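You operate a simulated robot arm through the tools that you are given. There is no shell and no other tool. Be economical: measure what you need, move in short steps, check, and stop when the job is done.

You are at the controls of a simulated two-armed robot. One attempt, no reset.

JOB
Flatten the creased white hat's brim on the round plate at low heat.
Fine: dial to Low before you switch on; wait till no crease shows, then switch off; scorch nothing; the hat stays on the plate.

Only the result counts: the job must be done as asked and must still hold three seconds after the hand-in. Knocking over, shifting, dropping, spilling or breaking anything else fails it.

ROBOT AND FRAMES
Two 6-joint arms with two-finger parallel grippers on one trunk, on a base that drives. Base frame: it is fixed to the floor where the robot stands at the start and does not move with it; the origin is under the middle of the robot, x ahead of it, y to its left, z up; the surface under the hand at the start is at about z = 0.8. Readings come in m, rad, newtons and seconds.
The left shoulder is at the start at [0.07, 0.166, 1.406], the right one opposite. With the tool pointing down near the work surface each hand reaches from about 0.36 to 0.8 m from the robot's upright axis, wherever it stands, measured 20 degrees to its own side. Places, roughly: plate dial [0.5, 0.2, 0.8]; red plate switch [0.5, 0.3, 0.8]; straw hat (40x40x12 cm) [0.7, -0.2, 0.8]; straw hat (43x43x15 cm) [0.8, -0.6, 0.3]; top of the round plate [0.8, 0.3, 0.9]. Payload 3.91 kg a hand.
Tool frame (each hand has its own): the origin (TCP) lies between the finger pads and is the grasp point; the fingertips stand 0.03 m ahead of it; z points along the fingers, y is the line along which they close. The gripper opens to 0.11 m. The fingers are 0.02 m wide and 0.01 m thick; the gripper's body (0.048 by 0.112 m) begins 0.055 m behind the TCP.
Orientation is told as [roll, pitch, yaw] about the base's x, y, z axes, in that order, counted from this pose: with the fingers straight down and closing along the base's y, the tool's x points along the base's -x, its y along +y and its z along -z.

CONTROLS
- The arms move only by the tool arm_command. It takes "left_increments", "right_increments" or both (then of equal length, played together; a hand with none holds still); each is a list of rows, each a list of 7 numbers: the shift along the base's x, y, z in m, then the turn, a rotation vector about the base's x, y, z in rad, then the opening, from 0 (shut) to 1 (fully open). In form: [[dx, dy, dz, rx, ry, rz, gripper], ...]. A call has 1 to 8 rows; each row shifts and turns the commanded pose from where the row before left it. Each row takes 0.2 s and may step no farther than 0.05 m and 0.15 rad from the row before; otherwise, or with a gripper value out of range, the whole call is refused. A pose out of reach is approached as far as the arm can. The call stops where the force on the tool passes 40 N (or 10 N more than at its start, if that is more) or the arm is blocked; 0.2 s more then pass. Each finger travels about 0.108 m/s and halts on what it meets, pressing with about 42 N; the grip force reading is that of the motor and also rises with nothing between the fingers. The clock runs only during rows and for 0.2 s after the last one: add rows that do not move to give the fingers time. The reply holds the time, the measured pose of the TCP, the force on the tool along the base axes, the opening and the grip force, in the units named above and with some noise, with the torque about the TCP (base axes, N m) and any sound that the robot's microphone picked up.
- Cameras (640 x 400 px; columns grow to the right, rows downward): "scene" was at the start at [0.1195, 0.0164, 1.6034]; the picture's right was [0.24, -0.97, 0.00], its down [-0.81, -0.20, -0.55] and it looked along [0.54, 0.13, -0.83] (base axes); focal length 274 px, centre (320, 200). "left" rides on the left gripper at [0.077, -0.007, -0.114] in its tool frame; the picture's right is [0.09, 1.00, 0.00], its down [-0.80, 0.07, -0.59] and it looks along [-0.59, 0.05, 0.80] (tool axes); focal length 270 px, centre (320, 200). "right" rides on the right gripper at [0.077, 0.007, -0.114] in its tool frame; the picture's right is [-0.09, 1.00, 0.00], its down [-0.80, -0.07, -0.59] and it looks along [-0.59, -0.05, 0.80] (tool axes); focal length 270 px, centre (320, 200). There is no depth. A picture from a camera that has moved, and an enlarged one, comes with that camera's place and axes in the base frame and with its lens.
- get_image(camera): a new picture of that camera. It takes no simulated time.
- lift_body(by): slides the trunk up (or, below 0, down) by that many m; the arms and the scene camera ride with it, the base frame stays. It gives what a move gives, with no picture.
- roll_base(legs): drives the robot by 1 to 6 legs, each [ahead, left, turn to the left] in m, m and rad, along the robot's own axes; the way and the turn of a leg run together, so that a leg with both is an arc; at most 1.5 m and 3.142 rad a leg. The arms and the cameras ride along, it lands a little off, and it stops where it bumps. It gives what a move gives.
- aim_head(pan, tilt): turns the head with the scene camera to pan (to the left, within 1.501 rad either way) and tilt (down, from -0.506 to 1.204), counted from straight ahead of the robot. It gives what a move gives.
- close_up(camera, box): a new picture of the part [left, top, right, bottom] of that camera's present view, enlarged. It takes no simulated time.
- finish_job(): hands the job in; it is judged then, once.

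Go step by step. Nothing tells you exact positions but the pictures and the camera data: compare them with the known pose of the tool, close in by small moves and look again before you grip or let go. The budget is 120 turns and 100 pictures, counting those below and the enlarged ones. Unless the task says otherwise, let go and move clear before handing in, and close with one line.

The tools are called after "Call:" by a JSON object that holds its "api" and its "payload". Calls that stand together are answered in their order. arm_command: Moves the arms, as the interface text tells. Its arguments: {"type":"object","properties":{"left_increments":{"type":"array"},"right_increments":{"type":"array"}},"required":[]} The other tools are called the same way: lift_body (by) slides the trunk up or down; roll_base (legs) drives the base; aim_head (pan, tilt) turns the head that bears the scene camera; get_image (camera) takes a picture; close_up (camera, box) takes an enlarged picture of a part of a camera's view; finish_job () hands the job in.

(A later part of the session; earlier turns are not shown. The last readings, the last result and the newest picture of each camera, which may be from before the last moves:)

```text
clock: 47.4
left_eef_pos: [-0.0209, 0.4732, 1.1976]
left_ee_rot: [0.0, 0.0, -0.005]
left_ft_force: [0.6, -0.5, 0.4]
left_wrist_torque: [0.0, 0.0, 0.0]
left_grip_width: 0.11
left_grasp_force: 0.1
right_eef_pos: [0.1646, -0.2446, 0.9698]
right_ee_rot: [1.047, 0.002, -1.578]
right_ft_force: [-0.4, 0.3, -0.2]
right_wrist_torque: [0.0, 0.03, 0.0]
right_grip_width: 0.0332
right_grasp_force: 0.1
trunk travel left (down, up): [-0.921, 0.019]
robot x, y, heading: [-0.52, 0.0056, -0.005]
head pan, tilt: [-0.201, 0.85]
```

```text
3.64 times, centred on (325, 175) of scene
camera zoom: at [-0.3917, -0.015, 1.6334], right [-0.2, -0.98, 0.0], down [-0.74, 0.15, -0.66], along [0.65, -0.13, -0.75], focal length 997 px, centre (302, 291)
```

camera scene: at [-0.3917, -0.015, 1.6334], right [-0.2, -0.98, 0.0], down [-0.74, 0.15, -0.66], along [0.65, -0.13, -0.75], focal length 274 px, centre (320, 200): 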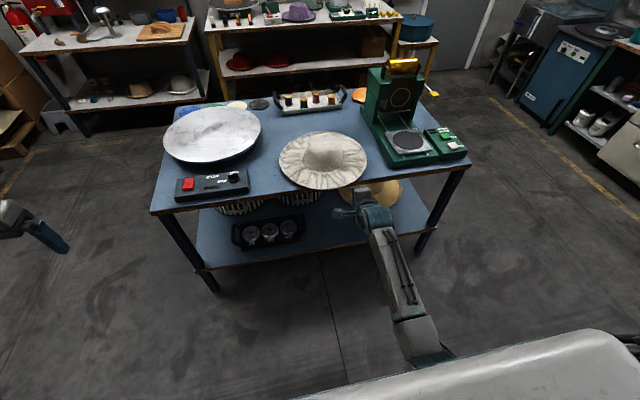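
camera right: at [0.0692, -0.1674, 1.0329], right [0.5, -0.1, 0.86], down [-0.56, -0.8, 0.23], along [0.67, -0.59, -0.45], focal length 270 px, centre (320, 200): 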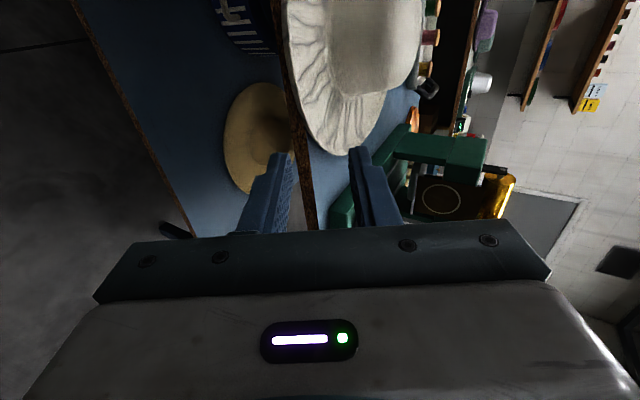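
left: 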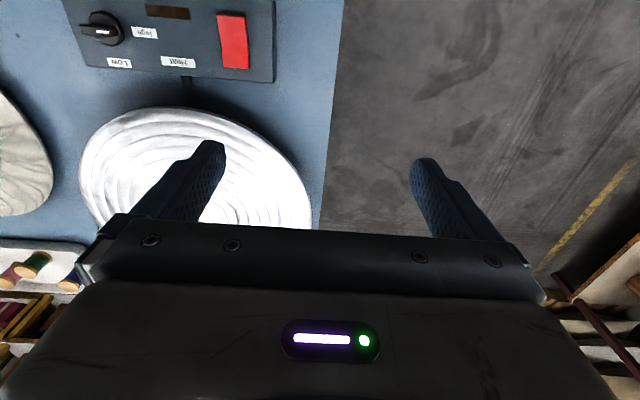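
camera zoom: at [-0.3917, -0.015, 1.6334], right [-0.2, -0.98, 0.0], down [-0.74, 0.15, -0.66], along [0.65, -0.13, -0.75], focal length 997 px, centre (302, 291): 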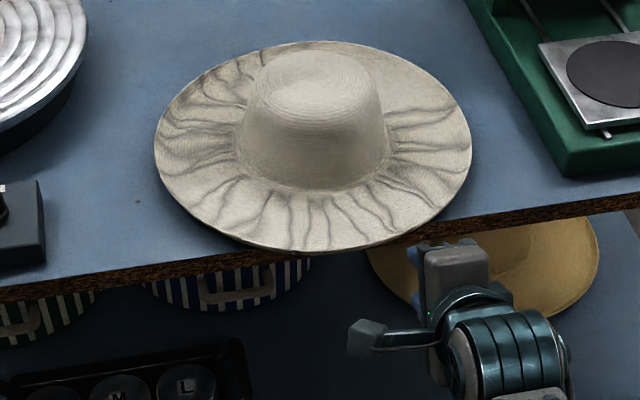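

Hat centre is about (0.56, -0.22), front rim x≈0.36, z≈0.82. I'll bring the hand level with the rim and approach.

Call:
{"api": "lift_body", "payload": {"by": -0.148}}

Call:
{"api": "roll_base", "payload": {"legs": [[0.13, 0.02, 0]]}}

Call:
{"api": "get_image", "payload": {"camera": "right"}}

Call:
{"api": "get_image", "payload": {"camera": "scene"}}

```text
clock: 49.1
left_eef_pos: [-0.02, 0.473, 1.0492]
left_ee_rot: [0.001, -0.001, -0.004]
left_ft_force: [0.7, 0.6, -0.4]
left_wrist_torque: [-0.04, 0.0, -0.02]
left_grip_width: 0.11
left_grasp_force: 0.1
right_eef_pos: [0.1634, -0.245, 0.8222]
right_ee_rot: [1.05, 0.002, -1.576]
right_ft_force: [0.4, -0.7, -0.2]
right_wrist_torque: [-0.03, 0.0, -0.01]
right_grip_width: 0.0329
right_grasp_force: 0.0
trunk travel left (down, up): [-0.773, 0.167]
robot x, y, heading: [-0.5174, 0.0014, -0.006]
head pan, tilt: [-0.201, 0.85]
```

```text
clock: 50.4
left_eef_pos: [0.1075, 0.4916, 1.0514]
left_ee_rot: [0.0, -0.002, -0.006]
left_ft_force: [-0.1, 0.2, 0.7]
left_wrist_torque: [0.01, -0.01, 0.01]
left_grip_width: 0.1098
left_grasp_force: 0.0
right_eef_pos: [0.291, -0.2275, 0.8232]
right_ee_rot: [1.051, 0.001, -1.581]
right_ft_force: [0.5, -0.1, 1.0]
right_wrist_torque: [-0.02, -0.01, 0.0]
right_grip_width: 0.0329
right_grasp_force: 0.1
trunk travel left (down, up): [-0.773, 0.167]
robot x, y, heading: [-0.3931, 0.0169, -0.008]
head pan, tilt: [-0.201, 0.85]
```

```text
67 pictures are left
camera right: at [0.1949, -0.1499, 0.8855], right [0.5, -0.09, 0.86], down [-0.56, -0.8, 0.23], along [0.67, -0.6, -0.45], focal length 270 px, centre (320, 200)
```

right: 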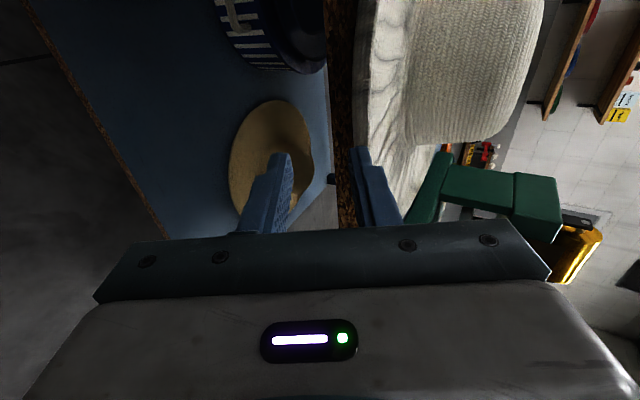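

```text
66 pictures are left
camera scene: at [-0.2663, 0.0034, 1.4856], right [-0.21, -0.98, 0.0], down [-0.73, 0.15, -0.66], along [0.65, -0.14, -0.75], focal length 274 px, centre (320, 200)
```

scene: 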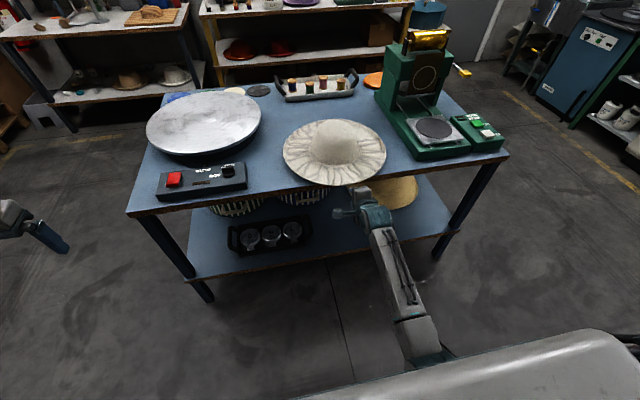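

Call:
{"api": "arm_command", "payload": {"right_increments": [[0.01, 0.003, 0.006, 0, 0, 0, 0.33], [0.02, 0, 0, 0, 0, 0, 0.33], [0.015, 0, 0, 0, 0, 0, 0.33]]}}

Call:
{"api": "close_up", "payload": {"camera": "right", "box": [200, 60, 460, 240]}}

Call:
{"api": "close_up", "payload": {"camera": "scene", "box": [300, 130, 400, 240]}}

```text
clock: 51.2
left_eef_pos: [0.1106, 0.4917, 1.049]
left_ee_rot: [0.001, 0.001, -0.008]
left_ft_force: [0.0, 0.0, 0.2]
left_wrist_torque: [0.0, 0.02, -0.03]
left_grip_width: 0.1101
left_grasp_force: 0.1
right_eef_pos: [0.3367, -0.2246, 0.8272]
right_ee_rot: [1.05, 0.0, -1.578]
right_ft_force: [-0.2, -0.2, -1.2]
right_wrist_torque: [0.02, 0.01, 0.02]
right_grip_width: 0.0365
right_grasp_force: 0.0
trunk travel left (down, up): [-0.773, 0.167]
robot x, y, heading: [-0.3952, 0.021, -0.006]
head pan, tilt: [-0.201, 0.85]
```

```text
2.22 times, centred on (330, 150) of right
camera zoom: at [0.2418, -0.147, 0.8897], right [0.5, -0.09, 0.86], down [-0.56, -0.8, 0.23], along [0.67, -0.6, -0.45], focal length 601 px, centre (298, 311)
```

zoom: 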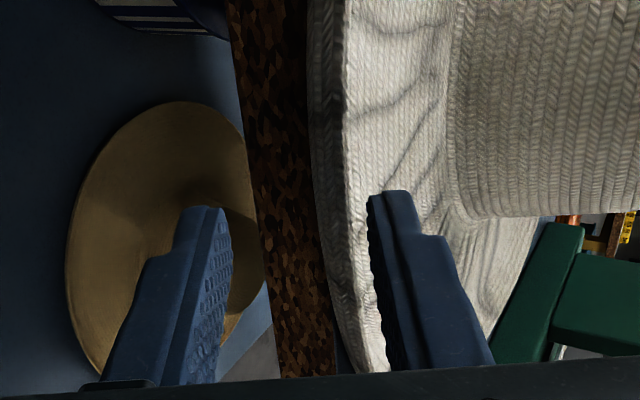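

```text
3.64 times, centred on (350, 185) of scene
camera zoom: at [-0.2633, 0.0041, 1.4853], right [-0.21, -0.98, 0.0], down [-0.74, 0.15, -0.66], along [0.65, -0.14, -0.75], focal length 997 px, centre (211, 254)
```

zoom: 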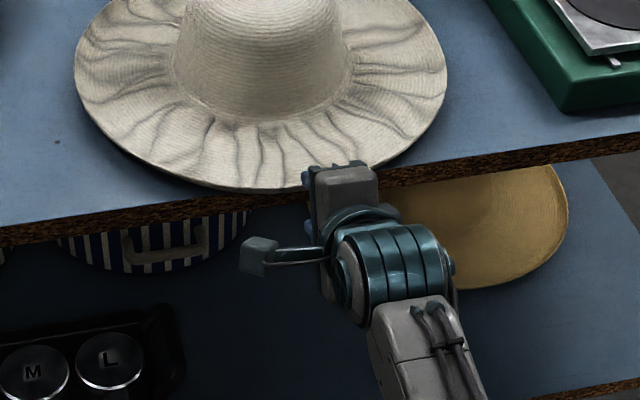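

Call:
{"api": "arm_command", "payload": {"right_increments": [[0.01, 0, 0, 0, 0, 0, 0.33], [0.012, 0, 0, 0, 0, 0, 0.33]]}}

Call:
{"api": "close_up", "payload": {"camera": "right", "box": [200, 60, 460, 240]}}

```text
clock: 51.8
left_eef_pos: [0.1099, 0.491, 1.0489]
left_ee_rot: [-0.001, -0.001, -0.009]
left_ft_force: [0.0, -0.6, 0.1]
left_wrist_torque: [0.01, 0.0, -0.02]
left_grip_width: 0.1098
left_grasp_force: 0.1
right_eef_pos: [0.3594, -0.2233, 0.8279]
right_ee_rot: [1.048, 0.0, -1.581]
right_ft_force: [-0.5, -0.5, -0.7]
right_wrist_torque: [-0.01, -0.02, -0.03]
right_grip_width: 0.0365
right_grasp_force: 0.1
trunk travel left (down, up): [-0.773, 0.167]
robot x, y, heading: [-0.3936, 0.0204, -0.014]
head pan, tilt: [-0.201, 0.85]
```

```text
2.22 times, centred on (330, 150) of right
camera zoom: at [0.2638, -0.1464, 0.8901], right [0.5, -0.09, 0.86], down [-0.56, -0.8, 0.23], along [0.67, -0.6, -0.45], focal length 601 px, centre (298, 311)
```

zoom: 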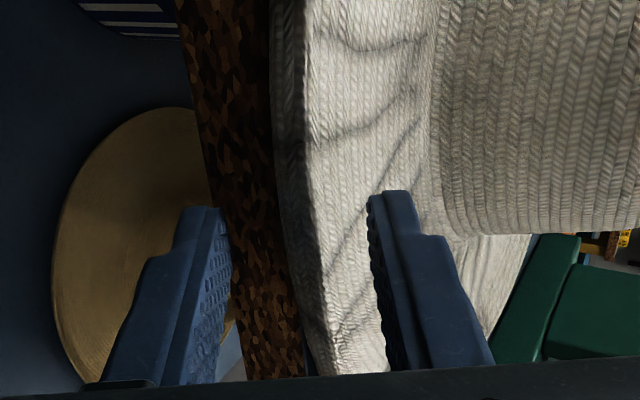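

The rim is between the fingers. Closing now.

Call:
{"api": "arm_command", "payload": {"right_increments": [[0.004, 0, 0, 0, 0, 0, 0.2], [0, 0, 0, 0, 0, 0, 0.1], [0, 0, 0, 0, 0, 0, 0.0], [0, 0, 0, 0, 0, 0, 0.0]]}}

Call:
{"api": "get_image", "payload": {"camera": "right"}}

Call:
{"api": "close_up", "payload": {"camera": "scene", "box": [260, 100, 420, 220]}}

```text
clock: 52.8
left_eef_pos: [0.1094, 0.491, 1.0494]
left_ee_rot: [-0.001, 0.0, -0.006]
left_ft_force: [0.3, 0.0, 0.7]
left_wrist_torque: [0.01, 0.01, 0.02]
left_grip_width: 0.1098
left_grasp_force: 0.1
right_eef_pos: [0.362, -0.2247, 0.829]
right_ee_rot: [1.047, 0.002, -1.579]
right_ft_force: [-0.6, -0.5, 0.5]
right_wrist_torque: [0.01, 0.22, -0.01]
right_grip_width: 0.0295
right_grasp_force: 42.0
trunk travel left (down, up): [-0.773, 0.167]
robot x, y, heading: [-0.3892, 0.0229, -0.004]
head pan, tilt: [-0.201, 0.85]
```

```text
62 pictures are left
camera right: at [0.267, -0.1468, 0.8908], right [0.5, -0.09, 0.86], down [-0.56, -0.8, 0.23], along [0.67, -0.6, -0.45], focal length 270 px, centre (320, 200)
```

right: 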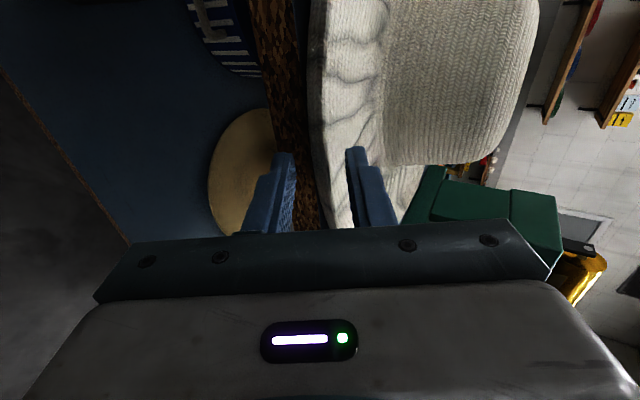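

```text
3.33 times, centred on (340, 160) of scene
camera zoom: at [-0.2637, 0.0037, 1.4853], right [-0.21, -0.98, 0.0], down [-0.74, 0.15, -0.66], along [0.65, -0.14, -0.75], focal length 914 px, centre (253, 333)
```

zoom: 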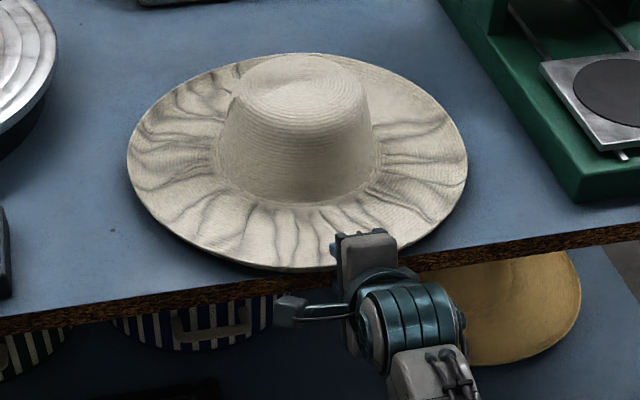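

Firm contact (42 N). Test lift by a few cm.

Call:
{"api": "lift_body", "payload": {"by": 0.06}}

Call:
{"api": "get_image", "payload": {"camera": "scene"}}

Call:
{"api": "get_image", "payload": {"camera": "right"}}

```text
clock: 53.8
left_eef_pos: [0.1092, 0.4911, 1.1094]
left_ee_rot: [0.0, 0.0, -0.006]
left_ft_force: [-0.3, -0.3, 0.6]
left_wrist_torque: [0.0, 0.01, 0.02]
left_grip_width: 0.1097
left_grasp_force: 0.2
right_eef_pos: [0.3618, -0.225, 0.8884]
right_ee_rot: [1.047, 0.002, -1.579]
right_ft_force: [0.1, -0.3, 0.3]
right_wrist_torque: [0.02, 0.04, -0.05]
right_grip_width: 0.0003
right_grasp_force: 37.9
trunk travel left (down, up): [-0.833, 0.107]
robot x, y, heading: [-0.3928, 0.0193, -0.01]
head pan, tilt: [-0.201, 0.85]
```

```text
60 pictures are left
camera scene: at [-0.2639, 0.0039, 1.5453], right [-0.21, -0.98, 0.0], down [-0.74, 0.15, -0.66], along [0.65, -0.14, -0.75], focal length 274 px, centre (320, 200)
```

scene: 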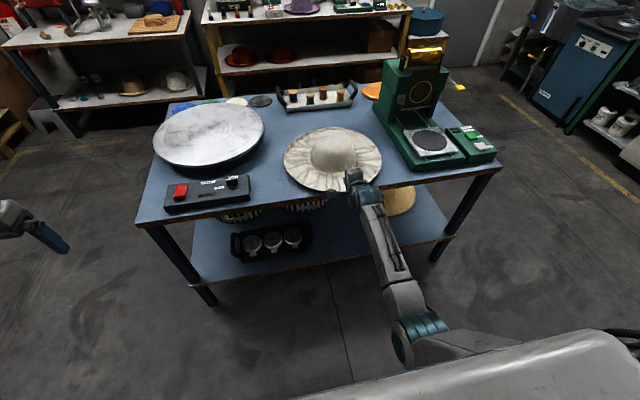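

```text
59 pictures are left
camera right: at [0.2669, -0.1467, 0.951], right [0.5, -0.09, 0.86], down [-0.56, -0.8, 0.23], along [0.67, -0.6, -0.45], focal length 270 px, centre (320, 200)
```

right: 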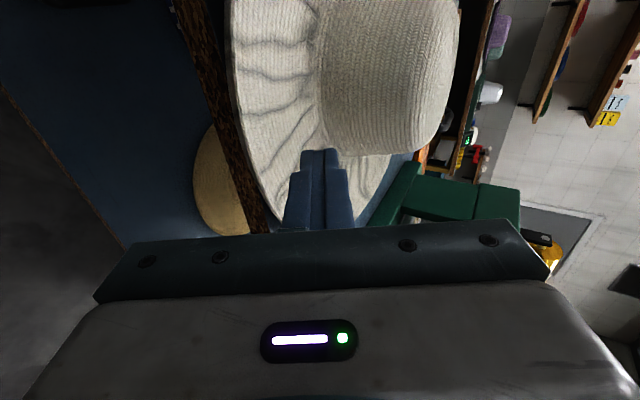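

The grip slipped off: the lower fingertip was probably blocked by the table edge. The hat is still in place. I'll push it a bit farther over the edge, first turning the hand down again and raising it.

Call:
{"api": "lift_body", "payload": {"by": 0.1}}

Call:
{"api": "arm_command", "payload": {"right_increments": [[0, 0, 0.01, 0, 0.15, 0, 0], [0, 0, 0.01, 0, 0.15, 0, 0], [0, 0, 0.01, 0, 0.15, 0, 0], [0, 0, 0.01, 0, 0.15, 0, 0], [0, 0, 0, 0, 0.15, 0, 0], [0, 0, 0, 0, 0.15, 0, 0], [0, 0, 0, 0, 0.147, 0, 0]]}}

Call:
{"api": "close_up", "payload": {"camera": "scene", "box": [250, 100, 420, 230]}}

```text
clock: 55.1
left_eef_pos: [0.1079, 0.4917, 1.2089]
left_ee_rot: [0.0, -0.001, -0.006]
left_ft_force: [-0.1, -0.4, 0.7]
left_wrist_torque: [0.04, 0.01, 0.03]
left_grip_width: 0.1099
left_grasp_force: 0.0
right_eef_pos: [0.3625, -0.2238, 0.9895]
right_ee_rot: [1.047, 0.002, -1.58]
right_ft_force: [-0.1, -0.7, -0.4]
right_wrist_torque: [0.01, 0.03, 0.0]
right_grip_width: 0.0
right_grasp_force: 37.7
trunk travel left (down, up): [-0.933, 0.007]
robot x, y, heading: [-0.3912, 0.0245, -0.008]
head pan, tilt: [-0.201, 0.85]
```

```text
clock: 56.7
left_eef_pos: [0.1094, 0.4914, 1.2089]
left_ee_rot: [-0.001, 0.0, -0.006]
left_ft_force: [0.2, -0.2, 0.5]
left_wrist_torque: [-0.02, 0.02, -0.01]
left_grip_width: 0.1099
left_grasp_force: 0.1
right_eef_pos: [0.3623, -0.2236, 1.027]
right_ee_rot: [-0.002, -0.008, -1.576]
right_ft_force: [-0.5, -0.8, -0.4]
right_wrist_torque: [0.0, 0.02, 0.04]
right_grip_width: 0.0
right_grasp_force: 37.5
trunk travel left (down, up): [-0.933, 0.007]
robot x, y, heading: [-0.3945, 0.0217, -0.005]
head pan, tilt: [-0.201, 0.85]
```

```text
3.08 times, centred on (335, 165) of scene
camera zoom: at [-0.2629, 0.0042, 1.6452], right [-0.21, -0.98, 0.0], down [-0.74, 0.15, -0.66], along [0.65, -0.14, -0.75], focal length 844 px, centre (274, 308)
```

zoom: 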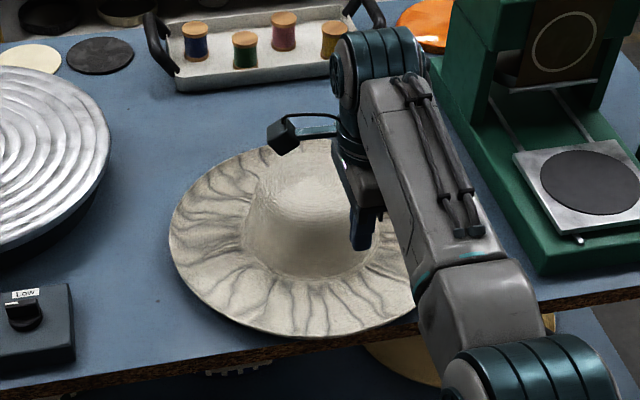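

The hat slid back ~3 cm (rim ≈0.396). I'll drive so the fingers come down behind the crown at x≈0.74.

Call:
{"api": "roll_base", "payload": {"legs": [[0.385, 0, 0.006]]}}

Call:
{"api": "arm_command", "payload": {"right_increments": [[0, 0, -0.03, 0, 0, 0, 0], [0, 0, -0.03, 0, 0, 0, 0]]}}

Call:
{"api": "get_image", "payload": {"camera": "right"}}

Call:
{"api": "get_image", "payload": {"camera": "scene"}}

```text
clock: 59.2
left_eef_pos: [0.4958, 0.4875, 1.2109]
left_ee_rot: [-0.001, -0.003, -0.008]
left_ft_force: [0.1, 0.3, 0.7]
left_wrist_torque: [-0.01, 0.0, -0.01]
left_grip_width: 0.1099
left_grasp_force: 0.0
right_eef_pos: [0.7486, -0.2267, 1.0296]
right_ee_rot: [0.004, -0.004, -1.578]
right_ft_force: [0.0, -0.1, -0.3]
right_wrist_torque: [-0.01, 0.03, 0.04]
right_grip_width: 0.0
right_grasp_force: 38.1
trunk travel left (down, up): [-0.933, 0.007]
robot x, y, heading: [-0.0011, 0.0226, -0.009]
head pan, tilt: [-0.201, 0.85]
```

```text
clock: 59.8
left_eef_pos: [0.4981, 0.4883, 1.2097]
left_ee_rot: [-0.001, -0.001, -0.008]
left_ft_force: [0.6, 0.6, -0.6]
left_wrist_torque: [0.02, -0.04, 0.01]
left_grip_width: 0.1102
left_grasp_force: 0.0
right_eef_pos: [0.7509, -0.2273, 0.9701]
right_ee_rot: [0.003, -0.007, -1.579]
right_ft_force: [-0.3, -0.6, 0.6]
right_wrist_torque: [0.03, 0.01, -0.03]
right_grip_width: 0.0001
right_grasp_force: 38.1
trunk travel left (down, up): [-0.933, 0.007]
robot x, y, heading: [0.0028, 0.0166, -0.007]
head pan, tilt: [-0.201, 0.85]
```

```text
57 pictures are left
camera right: at [0.7588, -0.1502, 1.082], right [1.0, -0.09, 0.0], down [-0.08, -0.8, 0.6], along [-0.05, -0.6, -0.8], focal length 270 px, centre (320, 200)
```

right: 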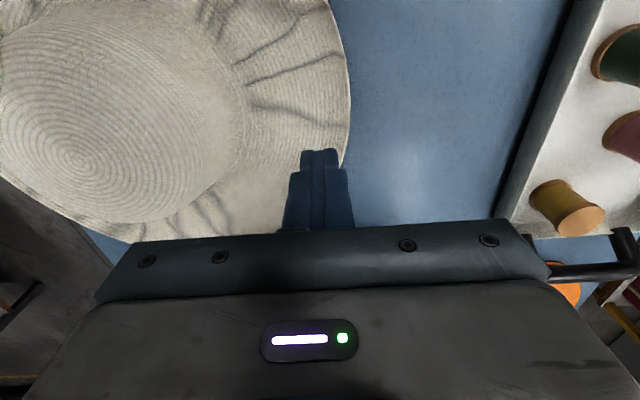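

```text
56 pictures are left
camera scene: at [0.1243, 0.0007, 1.6455], right [-0.21, -0.98, 0.0], down [-0.73, 0.15, -0.66], along [0.65, -0.14, -0.75], focal length 274 px, centre (320, 200)
```

scene: 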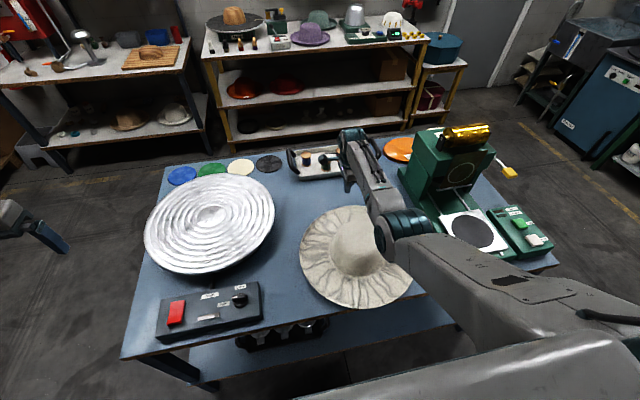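

Call:
{"api": "arm_command", "payload": {"right_increments": [[0, 0.004, -0.04, 0, 0, 0, 0], [0, 0, -0.04, 0, 0, 0, 0], [0, 0, -0.008, 0, 0, 0, 0], [-0.03, 0, 0, 0, 0, 0, 0], [-0.02, 0, 0, 0, 0, 0, 0], [-0.015, 0, 0, 0, 0, 0, 0], [-0.015, 0, 0, 0, 0, 0, 0], [-0.015, 0, 0, 0, 0, 0, 0]]}}

Call:
{"api": "arm_command", "payload": {"right_increments": [[-0.015, 0, 0, 0, 0, 0, 0], [-0.015, 0, 0, 0, 0, 0, 0], [-0.015, 0, 0, 0, 0, 0, 0], [-0.008, 0, 0, 0, 0, 0, 0]]}}

Call:
{"api": "get_image", "payload": {"camera": "scene"}}

```text
clock: 61.6
left_eef_pos: [0.4972, 0.4875, 1.2106]
left_ee_rot: [0.0, -0.002, -0.007]
left_ft_force: [0.1, 0.0, 0.2]
left_wrist_torque: [-0.03, -0.02, -0.01]
left_grip_width: 0.1102
left_grasp_force: 0.1
right_eef_pos: [0.6489, -0.2222, 0.8839]
right_ee_rot: [0.002, -0.006, -1.579]
right_ft_force: [0.1, 0.7, 0.1]
right_wrist_torque: [-0.02, 0.0, 0.03]
right_grip_width: 0.0
right_grasp_force: 37.5
right hand out of reach, approached as far as the arm can: row 2, 3
trunk travel left (down, up): [-0.933, 0.007]
robot x, y, heading: [-0.0033, 0.017, -0.008]
head pan, tilt: [-0.201, 0.85]
```

```text
clock: 62.6
left_eef_pos: [0.4985, 0.4887, 1.2096]
left_ee_rot: [0.0, -0.003, -0.007]
left_ft_force: [-0.8, 0.0, 0.4]
left_wrist_torque: [-0.03, -0.01, -0.01]
left_grip_width: 0.1103
left_grasp_force: 0.1
right_eef_pos: [0.5974, -0.223, 0.8837]
right_ee_rot: [0.002, -0.006, -1.576]
right_ft_force: [-0.1, -0.8, 0.4]
right_wrist_torque: [0.0, -0.02, -0.02]
right_grip_width: 0.0
right_grasp_force: 37.6
trunk travel left (down, up): [-0.933, 0.007]
robot x, y, heading: [-0.0016, 0.0169, -0.005]
head pan, tilt: [-0.201, 0.85]
```

```text
55 pictures are left
camera scene: at [0.1253, 0.0012, 1.6454], right [-0.21, -0.98, 0.0], down [-0.74, 0.15, -0.66], along [0.65, -0.14, -0.75], focal length 274 px, centre (320, 200)
```

scene: 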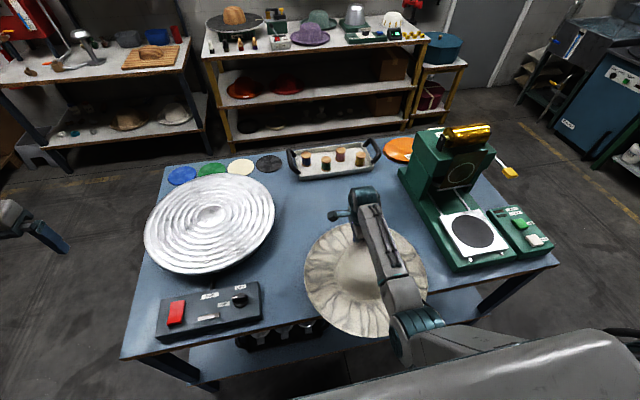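

Rim now overhangs ~8 cm. Raise, back off, and re-tilt the hand.

Call:
{"api": "arm_command", "payload": {"right_increments": [[0.04, 0, 0, 0, 0, 0, 0], [0.04, 0, 0.02, 0, 0, 0, 0], [0.02, 0, 0.04, 0, 0, 0, 0], [0, 0, 0.04, 0, 0, 0, 0], [0, 0, 0.03, 0, 0, 0, 0]]}}

Call:
{"api": "roll_base", "payload": {"legs": [[-0.54, 0, 0.005]]}}

Call:
{"api": "arm_command", "payload": {"right_increments": [[0, 0, -0.01, 0, -0.15, 0, 0.35], [0, 0, -0.01, 0, -0.15, 0, 0.35], [0, 0, -0.01, 0, -0.15, 0, 0.35], [0, 0, -0.01, 0, -0.15, 0, 0.35], [0, 0, 0, 0, -0.15, 0, 0.35], [0, 0, 0, 0, -0.15, 0, 0.35], [0, 0, 0, 0, -0.147, 0, 0.35]]}}

Call:
{"api": "close_up", "payload": {"camera": "scene", "box": [250, 100, 420, 230]}}

```text
clock: 63.8
left_eef_pos: [0.4983, 0.489, 1.2096]
left_ee_rot: [0.002, 0.0, -0.006]
left_ft_force: [-0.6, -0.7, -0.3]
left_wrist_torque: [-0.04, -0.03, 0.04]
left_grip_width: 0.11
left_grasp_force: 0.0
right_eef_pos: [0.6971, -0.2217, 1.0139]
right_ee_rot: [0.001, -0.008, -1.579]
right_ft_force: [-0.1, 0.4, -0.4]
right_wrist_torque: [-0.01, -0.02, 0.04]
right_grip_width: 0.0
right_grasp_force: 37.7
trunk travel left (down, up): [-0.933, 0.007]
robot x, y, heading: [-0.0004, 0.0183, -0.009]
head pan, tilt: [-0.201, 0.85]
```

```text
clock: 66.9
left_eef_pos: [-0.0502, 0.4944, 1.2075]
left_ee_rot: [0.0, 0.002, 0.004]
left_ft_force: [0.5, -0.9, 0.1]
left_wrist_torque: [0.01, 0.03, 0.03]
left_grip_width: 0.1101
left_grasp_force: 0.0
right_eef_pos: [0.1567, -0.2144, 1.012]
right_ee_rot: [0.0, -0.005, -1.564]
right_ft_force: [0.7, -0.1, -0.3]
right_wrist_torque: [-0.01, 0.0, -0.01]
right_grip_width: 0.0002
right_grasp_force: 37.9
trunk travel left (down, up): [-0.933, 0.007]
robot x, y, heading: [-0.5497, 0.0196, 0.003]
head pan, tilt: [-0.201, 0.85]
```

```text
clock: 68.5
left_eef_pos: [-0.0533, 0.4939, 1.2107]
left_ee_rot: [-0.001, -0.003, 0.003]
left_ft_force: [-0.3, -1.1, 0.7]
left_wrist_torque: [-0.01, 0.0, -0.03]
left_grip_width: 0.1102
left_grasp_force: 0.1
right_eef_pos: [0.1557, -0.2141, 0.9719]
right_ee_rot: [1.05, -0.009, -1.574]
right_ft_force: [0.3, -0.5, 0.5]
right_wrist_torque: [-0.02, 0.05, -0.01]
right_grip_width: 0.0383
right_grasp_force: 0.1
trunk travel left (down, up): [-0.933, 0.007]
robot x, y, heading: [-0.5419, 0.0217, -0.002]
head pan, tilt: [-0.201, 0.85]
```

```text
3.08 times, centred on (335, 165) of scene
camera zoom: at [-0.4203, 0.0031, 1.6455], right [-0.2, -0.98, 0.0], down [-0.74, 0.15, -0.66], along [0.65, -0.13, -0.75], focal length 844 px, centre (274, 308)
```

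zoom: 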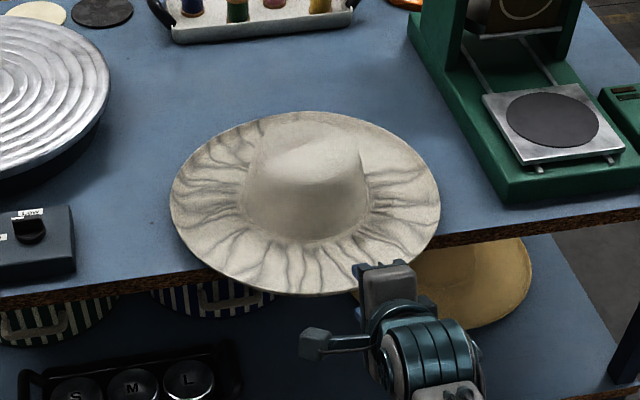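

Call:
{"api": "lift_body", "payload": {"by": -0.118}}

Call:
{"api": "roll_base", "payload": {"legs": [[0.098, -0.005, 0]]}}

Call:
{"api": "close_up", "payload": {"camera": "right", "box": [200, 60, 460, 240]}}

```text
clock: 70.0
left_eef_pos: [-0.0515, 0.4948, 1.0919]
left_ee_rot: [0.0, 0.001, 0.003]
left_ft_force: [0.0, 0.5, 0.6]
left_wrist_torque: [-0.05, 0.02, 0.0]
left_grip_width: 0.1102
left_grasp_force: 0.0
right_eef_pos: [0.155, -0.2134, 0.8543]
right_ee_rot: [1.048, -0.007, -1.576]
right_ft_force: [-0.1, 0.4, 0.3]
right_wrist_torque: [0.01, 0.03, 0.01]
right_grip_width: 0.0384
right_grasp_force: 0.1
trunk travel left (down, up): [-0.815, 0.125]
robot x, y, heading: [-0.5471, 0.0154, 0.008]
head pan, tilt: [-0.201, 0.85]
```

```text
clock: 71.1
left_eef_pos: [0.0414, 0.4916, 1.0926]
left_ee_rot: [0.002, -0.002, 0.004]
left_ft_force: [0.7, 0.0, 0.0]
left_wrist_torque: [0.02, -0.01, 0.03]
left_grip_width: 0.1099
left_grasp_force: 0.1
right_eef_pos: [0.2508, -0.2186, 0.8567]
right_ee_rot: [1.052, -0.007, -1.572]
right_ft_force: [-0.1, -0.1, -0.9]
right_wrist_torque: [-0.01, 0.03, -0.05]
right_grip_width: 0.0386
right_grasp_force: 0.1
trunk travel left (down, up): [-0.815, 0.125]
robot x, y, heading: [-0.451, 0.0151, 0.006]
head pan, tilt: [-0.201, 0.85]
```

```text
2.22 times, centred on (330, 150) of right
camera zoom: at [0.1535, -0.1405, 0.918], right [0.5, -0.08, 0.86], down [-0.55, -0.8, 0.24], along [0.67, -0.6, -0.44], focal length 601 px, centre (298, 311)
```

zoom: 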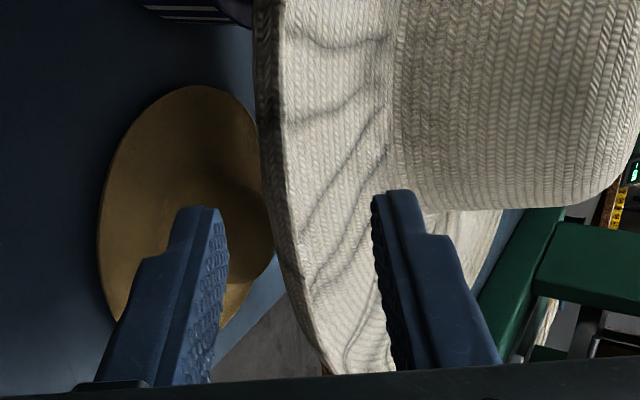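

Call:
{"api": "arm_command", "payload": {"right_increments": [[0.02, 0, -0.014, 0, 0, 0, 0.35], [0.02, 0, -0.014, 0, 0, 0, 0.35]]}}

Call:
{"api": "close_up", "payload": {"camera": "right", "box": [200, 60, 460, 240]}}

```text
clock: 71.7
left_eef_pos: [0.0437, 0.4912, 1.0918]
left_ee_rot: [-0.001, 0.001, 0.005]
left_ft_force: [0.3, -0.1, 0.9]
left_wrist_torque: [-0.01, -0.03, -0.02]
left_grip_width: 0.1099
left_grasp_force: 0.1
right_eef_pos: [0.2909, -0.2204, 0.8239]
right_ee_rot: [1.048, -0.007, -1.572]
right_ft_force: [0.3, -0.1, 0.1]
right_wrist_torque: [-0.04, 0.01, -0.02]
right_grip_width: 0.0384
right_grasp_force: 0.0
trunk travel left (down, up): [-0.815, 0.125]
robot x, y, heading: [-0.4514, 0.0106, 0.006]
head pan, tilt: [-0.201, 0.85]
```

```text
2.22 times, centred on (330, 150) of right
camera zoom: at [0.1961, -0.142, 0.8874], right [0.5, -0.08, 0.86], down [-0.55, -0.8, 0.24], along [0.67, -0.6, -0.44], focal length 601 px, centre (298, 311)
```

zoom: 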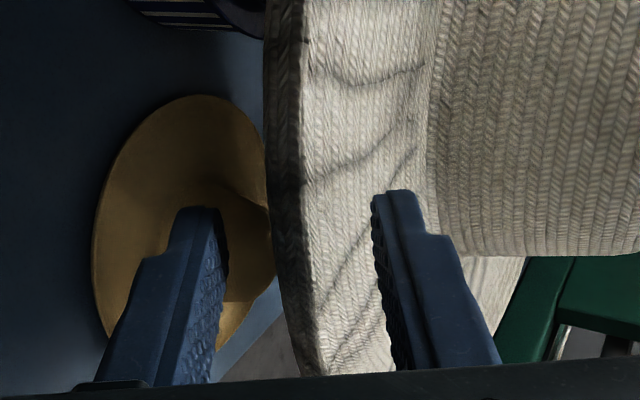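

Call:
{"api": "arm_command", "payload": {"right_increments": [[0.015, 0, -0.007, 0, 0, 0, 0.35], [0.015, 0, -0.007, 0, 0, 0, 0.35]]}}

Call:
{"api": "close_up", "payload": {"camera": "right", "box": [200, 60, 460, 240]}}

```text
clock: 72.3
left_eef_pos: [0.0453, 0.4915, 1.091]
left_ee_rot: [-0.001, 0.0, 0.006]
left_ft_force: [0.3, 0.2, 0.4]
left_wrist_torque: [-0.03, -0.01, 0.0]
left_grip_width: 0.1102
left_grasp_force: 0.0
right_eef_pos: [0.3221, -0.219, 0.8123]
right_ee_rot: [1.048, -0.007, -1.572]
right_ft_force: [-0.8, 0.1, 0.1]
right_wrist_torque: [-0.02, -0.03, 0.01]
right_grip_width: 0.0388
right_grasp_force: 0.0
trunk travel left (down, up): [-0.815, 0.125]
robot x, y, heading: [-0.4502, 0.0163, 0.011]
head pan, tilt: [-0.201, 0.85]
```

```text
2.22 times, centred on (330, 150) of right
camera zoom: at [0.226, -0.1412, 0.8738], right [0.5, -0.08, 0.86], down [-0.55, -0.8, 0.24], along [0.67, -0.6, -0.44], focal length 601 px, centre (298, 311)
```

zoom: 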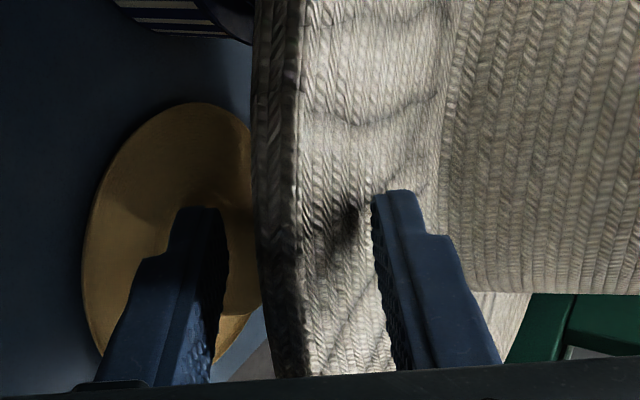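

Call:
{"api": "arm_command", "payload": {"right_increments": [[0, 0, 0, 0, 0, 0, 0.2], [0, 0, 0, 0, 0, 0, 0.1], [0, 0, 0, 0, 0, 0, 0.0], [0, 0, 0, 0, 0, 0, 0.0]]}}

Call:
{"api": "close_up", "payload": {"camera": "right", "box": [200, 60, 460, 240]}}

Call:
{"api": "close_up", "payload": {"camera": "scene", "box": [250, 100, 420, 230]}}

```text
clock: 73.3
left_eef_pos: [0.0426, 0.4913, 1.0919]
left_ee_rot: [0.001, -0.002, 0.005]
left_ft_force: [-0.3, -0.7, -0.3]
left_wrist_torque: [-0.02, -0.02, -0.02]
left_grip_width: 0.1103
left_grasp_force: 0.0
right_eef_pos: [0.3206, -0.2191, 0.8131]
right_ee_rot: [1.05, -0.007, -1.572]
right_ft_force: [3.0, 0.2, 5.3]
right_wrist_torque: [0.13, -2.13, -0.14]
right_grip_width: 0.0317
right_grasp_force: 42.4
trunk travel left (down, up): [-0.815, 0.125]
robot x, y, heading: [-0.4514, 0.0113, 0.001]
head pan, tilt: [-0.201, 0.85]
```

```text
2.22 times, centred on (330, 150) of right
camera zoom: at [0.2249, -0.1408, 0.8758], right [0.5, -0.08, 0.86], down [-0.55, -0.8, 0.24], along [0.67, -0.6, -0.44], focal length 601 px, centre (298, 311)
```

zoom: 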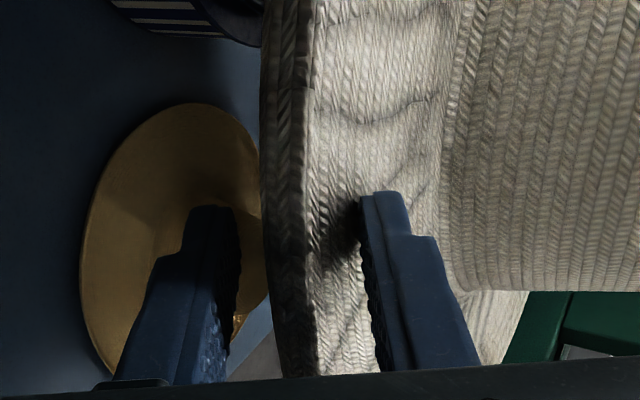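

```text
3.08 times, centred on (335, 165) of scene
camera zoom: at [-0.3245, -0.0009, 1.5275], right [-0.19, -0.98, 0.0], down [-0.74, 0.15, -0.66], along [0.65, -0.13, -0.75], focal length 844 px, centre (274, 308)
```

zoom: 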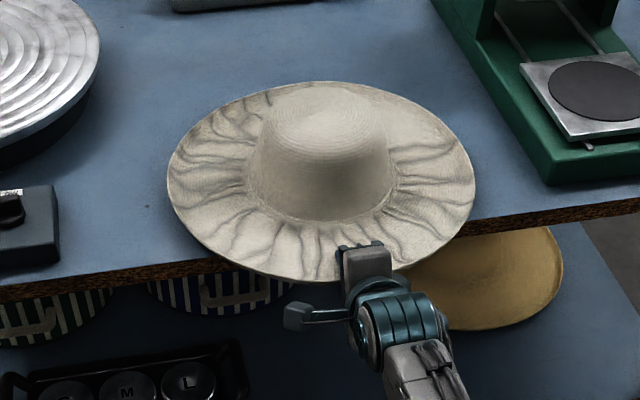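

The brim is effectively flat and thick, so my 30° tilt wedges it. I'll open, back out along the finger axis, and level the hand to about 5° before gripping.

Call:
{"api": "arm_command", "payload": {"right_increments": [[0, 0, 0, 0, 0, 0, 0.2], [0, 0, 0, 0, 0, 0, 0.38], [-0.03, 0, 0.015, 0, 0, 0, 0.38], [-0.03, 0, 0.015, 0, 0, 0, 0.38], [-0.02, 0, 0.005, 0, -0.145, 0, 0.38], [0, 0, -0.02, 0, -0.145, 0, 0.38], [0, 0, -0.015, 0, -0.145, 0, 0.38]]}}

Call:
{"api": "get_image", "payload": {"camera": "right"}}

Call:
{"api": "close_up", "payload": {"camera": "scene", "box": [250, 100, 420, 230]}}

```text
clock: 74.9
left_eef_pos: [0.0449, 0.4912, 1.0921]
left_ee_rot: [0.0, 0.001, 0.005]
left_ft_force: [-0.2, -0.7, -0.3]
left_wrist_torque: [-0.02, -0.02, 0.01]
left_grip_width: 0.1102
left_grasp_force: 0.1
right_eef_pos: [0.2424, -0.2185, 0.8119]
right_ee_rot: [1.484, -0.007, -1.577]
right_ft_force: [0.5, -0.1, 0.2]
right_wrist_torque: [0.0, -0.04, -0.02]
right_grip_width: 0.0418
right_grasp_force: 0.0
trunk travel left (down, up): [-0.815, 0.125]
robot x, y, heading: [-0.4521, 0.0168, 0.004]
head pan, tilt: [-0.201, 0.85]
```

```text
48 pictures are left
camera right: at [0.1286, -0.1415, 0.8273], right [0.09, -0.08, 0.99], down [-0.6, -0.8, -0.01], along [0.79, -0.6, -0.12], focal length 270 px, centre (320, 200)
```

right: 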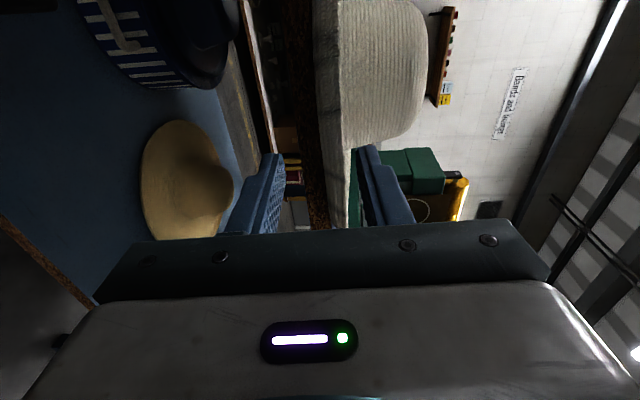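

```text
3.08 times, centred on (335, 165) of scene
camera zoom: at [-0.3225, -0.0013, 1.5273], right [-0.19, -0.98, 0.0], down [-0.74, 0.15, -0.66], along [0.65, -0.13, -0.75], focal length 844 px, centre (274, 308)
```

zoom: 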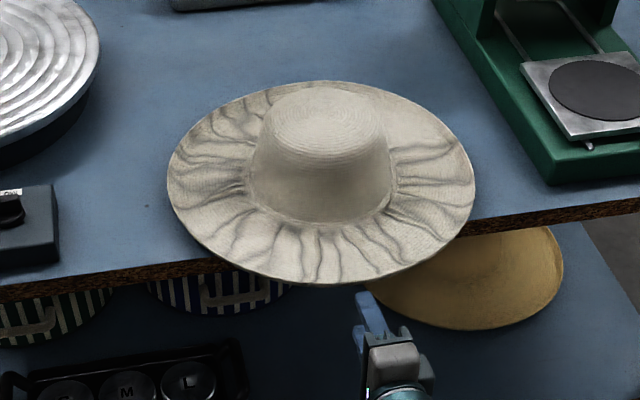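

Call:
{"api": "close_up", "payload": {"camera": "right", "box": [230, 80, 430, 240]}}

```text
2.50 times, centred on (330, 160) of right
camera zoom: at [0.1286, -0.1415, 0.8273], right [0.09, -0.08, 0.99], down [-0.6, -0.8, -0.01], along [0.79, -0.6, -0.12], focal length 676 px, centre (295, 300)
```

zoom: 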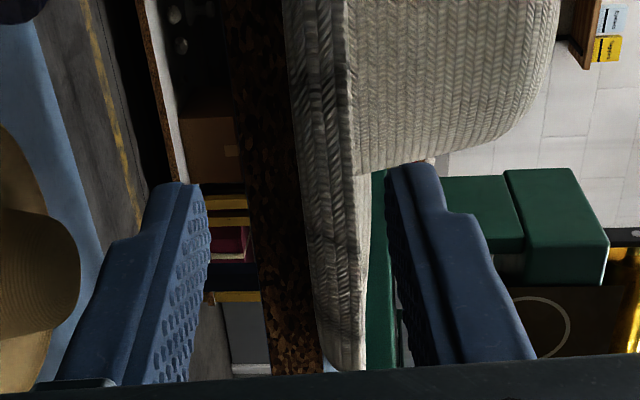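

The rim is at z≈0.805–0.82, in line with the fingers. Advance straight and grip.

Call:
{"api": "arm_command", "payload": {"right_increments": [[0.03, 0, 0.001, 0, 0, 0, 0.38], [0.03, 0, 0.001, 0, 0, 0, 0.38], [0.03, 0, 0.001, 0, 0, 0, 0.38]]}}

Call:
{"api": "close_up", "payload": {"camera": "right", "box": [230, 80, 430, 240]}}

```text
clock: 75.7
left_eef_pos: [0.045, 0.4908, 1.0901]
left_ee_rot: [0.001, -0.001, 0.006]
left_ft_force: [0.8, 0.9, -0.3]
left_wrist_torque: [0.05, 0.03, -0.01]
left_grip_width: 0.11
left_grasp_force: 0.0
right_eef_pos: [0.3306, -0.2188, 0.8126]
right_ee_rot: [1.482, -0.006, -1.576]
right_ft_force: [0.4, 0.2, 0.4]
right_wrist_torque: [0.01, 0.0, 0.01]
right_grip_width: 0.042
right_grasp_force: 0.0
trunk travel left (down, up): [-0.815, 0.125]
robot x, y, heading: [-0.4516, 0.0165, 0.001]
head pan, tilt: [-0.201, 0.85]
```

```text
2.50 times, centred on (330, 160) of right
camera zoom: at [0.2173, -0.142, 0.8287], right [0.09, -0.08, 0.99], down [-0.6, -0.8, -0.01], along [0.79, -0.6, -0.12], focal length 676 px, centre (295, 300)
```

zoom: 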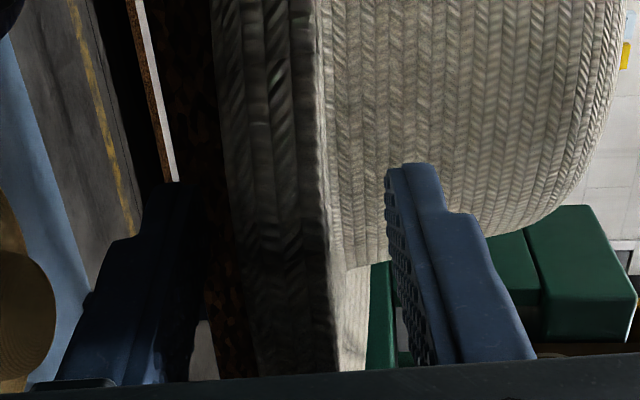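

Call:
{"api": "arm_command", "payload": {"right_increments": [[0, 0, 0, 0, 0, 0, 0.2], [0, 0, 0, 0, 0, 0, 0.1], [0, 0, 0, 0, 0, 0, 0.0], [0, 0, 0, 0, 0, 0, 0.0]]}}

Call:
{"api": "lift_body", "payload": {"by": 0.02}}

Call:
{"api": "get_image", "payload": {"camera": "right"}}

Call:
{"api": "get_image", "payload": {"camera": "scene"}}

```text
clock: 76.7
left_eef_pos: [0.0429, 0.4905, 1.0922]
left_ee_rot: [0.001, 0.0, 0.006]
left_ft_force: [-0.7, 0.2, -0.4]
left_wrist_torque: [-0.03, 0.01, -0.02]
left_grip_width: 0.11
left_grasp_force: 0.0
right_eef_pos: [0.3306, -0.22, 0.8149]
right_ee_rot: [1.484, -0.004, -1.574]
right_ft_force: [1.0, -0.8, 0.5]
right_wrist_torque: [0.1, -0.3, -0.08]
right_grip_width: 0.029
right_grasp_force: 42.1
trunk travel left (down, up): [-0.815, 0.125]
robot x, y, heading: [-0.4489, 0.0163, -0.002]
head pan, tilt: [-0.201, 0.85]
```

```text
clock: 77.4
left_eef_pos: [0.0442, 0.4905, 1.1115]
left_ee_rot: [-0.001, -0.001, 0.004]
left_ft_force: [0.5, 0.7, -0.3]
left_wrist_torque: [-0.03, 0.0, -0.02]
left_grip_width: 0.1101
left_grasp_force: 0.1
right_eef_pos: [0.3298, -0.2185, 0.8339]
right_ee_rot: [1.481, -0.006, -1.574]
right_ft_force: [-0.9, -0.2, -0.8]
right_wrist_torque: [0.02, 0.17, -0.02]
right_grip_width: 0.0283
right_grasp_force: 42.3
trunk travel left (down, up): [-0.835, 0.105]
robot x, y, heading: [-0.452, 0.0135, 0.007]
head pan, tilt: [-0.201, 0.85]
```

```text
44 pictures are left
camera right: at [0.2165, -0.1419, 0.8494], right [0.09, -0.08, 0.99], down [-0.6, -0.8, -0.01], along [0.79, -0.6, -0.12], focal length 270 px, centre (320, 200)
```

right: 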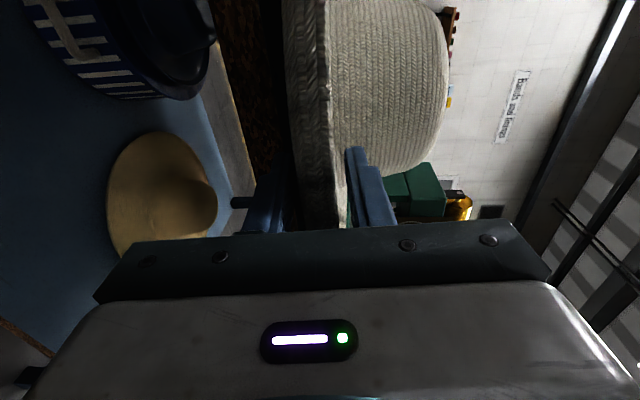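

```text
43 pictures are left
camera scene: at [-0.3234, -0.0013, 1.5474], right [-0.19, -0.98, 0.0], down [-0.74, 0.15, -0.66], along [0.65, -0.13, -0.75], focal length 274 px, centre (320, 200)
```

scene: 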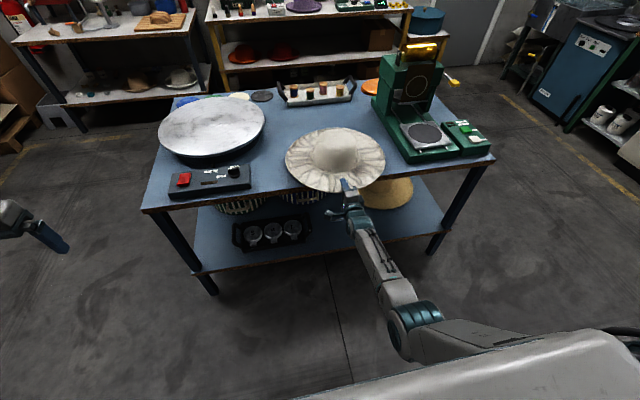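

It holds. Lift another 10 cm.

Call:
{"api": "lift_body", "payload": {"by": 0.1}}

Call:
{"api": "get_image", "payload": {"camera": "scene"}}

Call:
{"api": "close_up", "payload": {"camera": "right", "box": [230, 0, 510, 240]}}

```text
clock: 78.7
left_eef_pos: [0.0444, 0.4896, 1.2121]
left_ee_rot: [-0.001, 0.001, 0.005]
left_ft_force: [-0.5, -0.9, 0.0]
left_wrist_torque: [0.03, -0.02, 0.02]
left_grip_width: 0.1101
left_grasp_force: 0.0
right_eef_pos: [0.3298, -0.219, 0.9337]
right_ee_rot: [1.482, -0.004, -1.574]
right_ft_force: [-0.4, 0.0, -1.2]
right_wrist_torque: [-0.01, 0.19, -0.01]
right_grip_width: 0.0287
right_grasp_force: 42.2
trunk travel left (down, up): [-0.935, 0.005]
robot x, y, heading: [-0.4502, 0.0159, 0.004]
head pan, tilt: [-0.201, 0.85]
```

```text
42 pictures are left
camera scene: at [-0.3228, -0.0012, 1.6473], right [-0.19, -0.98, 0.0], down [-0.74, 0.15, -0.66], along [0.65, -0.13, -0.75], focal length 274 px, centre (320, 200)
```

scene: 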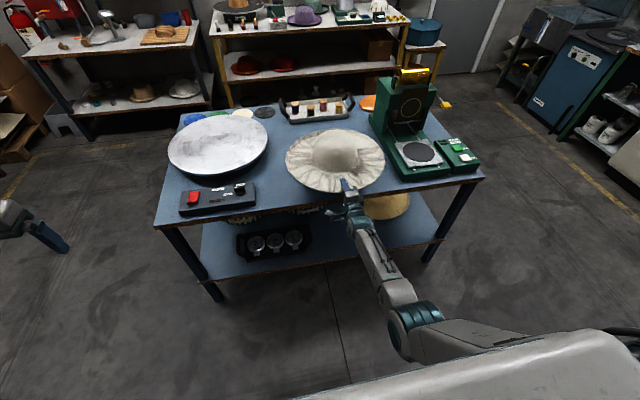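

```text
1.67 times, centred on (370, 120) of right
camera zoom: at [0.2168, -0.1419, 0.9492], right [0.09, -0.08, 0.99], down [-0.6, -0.8, -0.01], along [0.79, -0.6, -0.12], focal length 450 px, centre (237, 333)
```

zoom: 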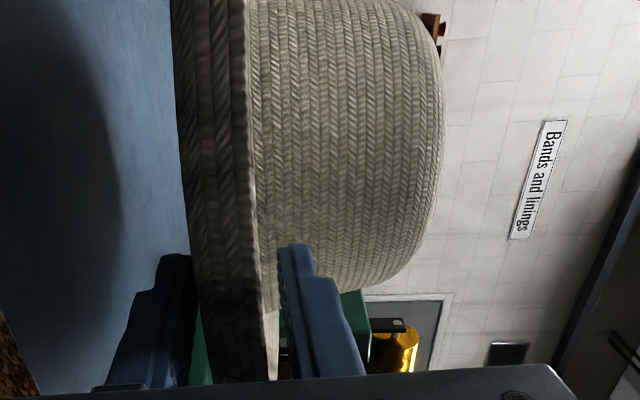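

The hat is held level, bottom at ~0.92. Plate centre is about (0.805, 0.258, 0.87). I'll yaw the hand 30° left and approach the plate from its front-right, clear of the control box.

Call:
{"api": "arm_command", "payload": {"right_increments": [[0, 0, 0, 0, 0, 0.1, 0], [0, 0, 0, 0, 0, 0.1, 0], [0, 0, 0, 0, 0, 0.1, 0], [0, 0, 0, 0, 0, 0.1, 0], [0, 0, 0, 0, 0, 0.124, 0]]}}

Call:
{"api": "roll_base", "payload": {"legs": [[0.0, 0.058, 0.349]]}}

Call:
{"api": "get_image", "payload": {"camera": "scene"}}

```text
clock: 79.9
left_eef_pos: [0.0451, 0.4901, 1.2115]
left_ee_rot: [-0.001, 0.001, 0.006]
left_ft_force: [-0.2, -0.1, 0.6]
left_wrist_torque: [0.02, 0.0, 0.01]
left_grip_width: 0.1101
left_grasp_force: 0.0
right_eef_pos: [0.3308, -0.2198, 0.9337]
right_ee_rot: [1.482, -0.005, -1.048]
right_ft_force: [-0.3, 0.0, -0.1]
right_wrist_torque: [-0.07, 0.17, 0.01]
right_grip_width: 0.0286
right_grasp_force: 41.8
trunk travel left (down, up): [-0.935, 0.005]
robot x, y, heading: [-0.4507, 0.0133, 0.005]
head pan, tilt: [-0.201, 0.85]
```

```text
clock: 81.4
left_eef_pos: [-0.1595, 0.6859, 1.2126]
left_ee_rot: [0.001, -0.001, 0.357]
left_ft_force: [-0.2, 0.8, 0.8]
left_wrist_torque: [0.0, 0.0, 0.01]
left_grip_width: 0.1101
left_grasp_force: 0.1
right_eef_pos: [0.3534, 0.1183, 0.9315]
right_ee_rot: [1.481, -0.004, -0.7]
right_ft_force: [-0.3, -0.6, -1.3]
right_wrist_torque: [-0.13, 0.1, 0.03]
right_grip_width: 0.0284
right_grasp_force: 41.9
trunk travel left (down, up): [-0.935, 0.005]
robot x, y, heading: [-0.4594, 0.0724, 0.357]
head pan, tilt: [-0.201, 0.85]
```

```text
40 pictures are left
camera scene: at [-0.3338, 0.0973, 1.6472], right [0.16, -0.99, 0.0], down [-0.74, -0.12, -0.66], along [0.65, 0.1, -0.75], focal length 274 px, centre (320, 200)
```

scene: 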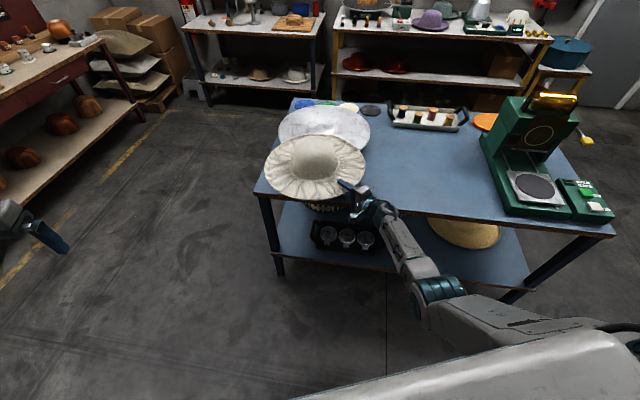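

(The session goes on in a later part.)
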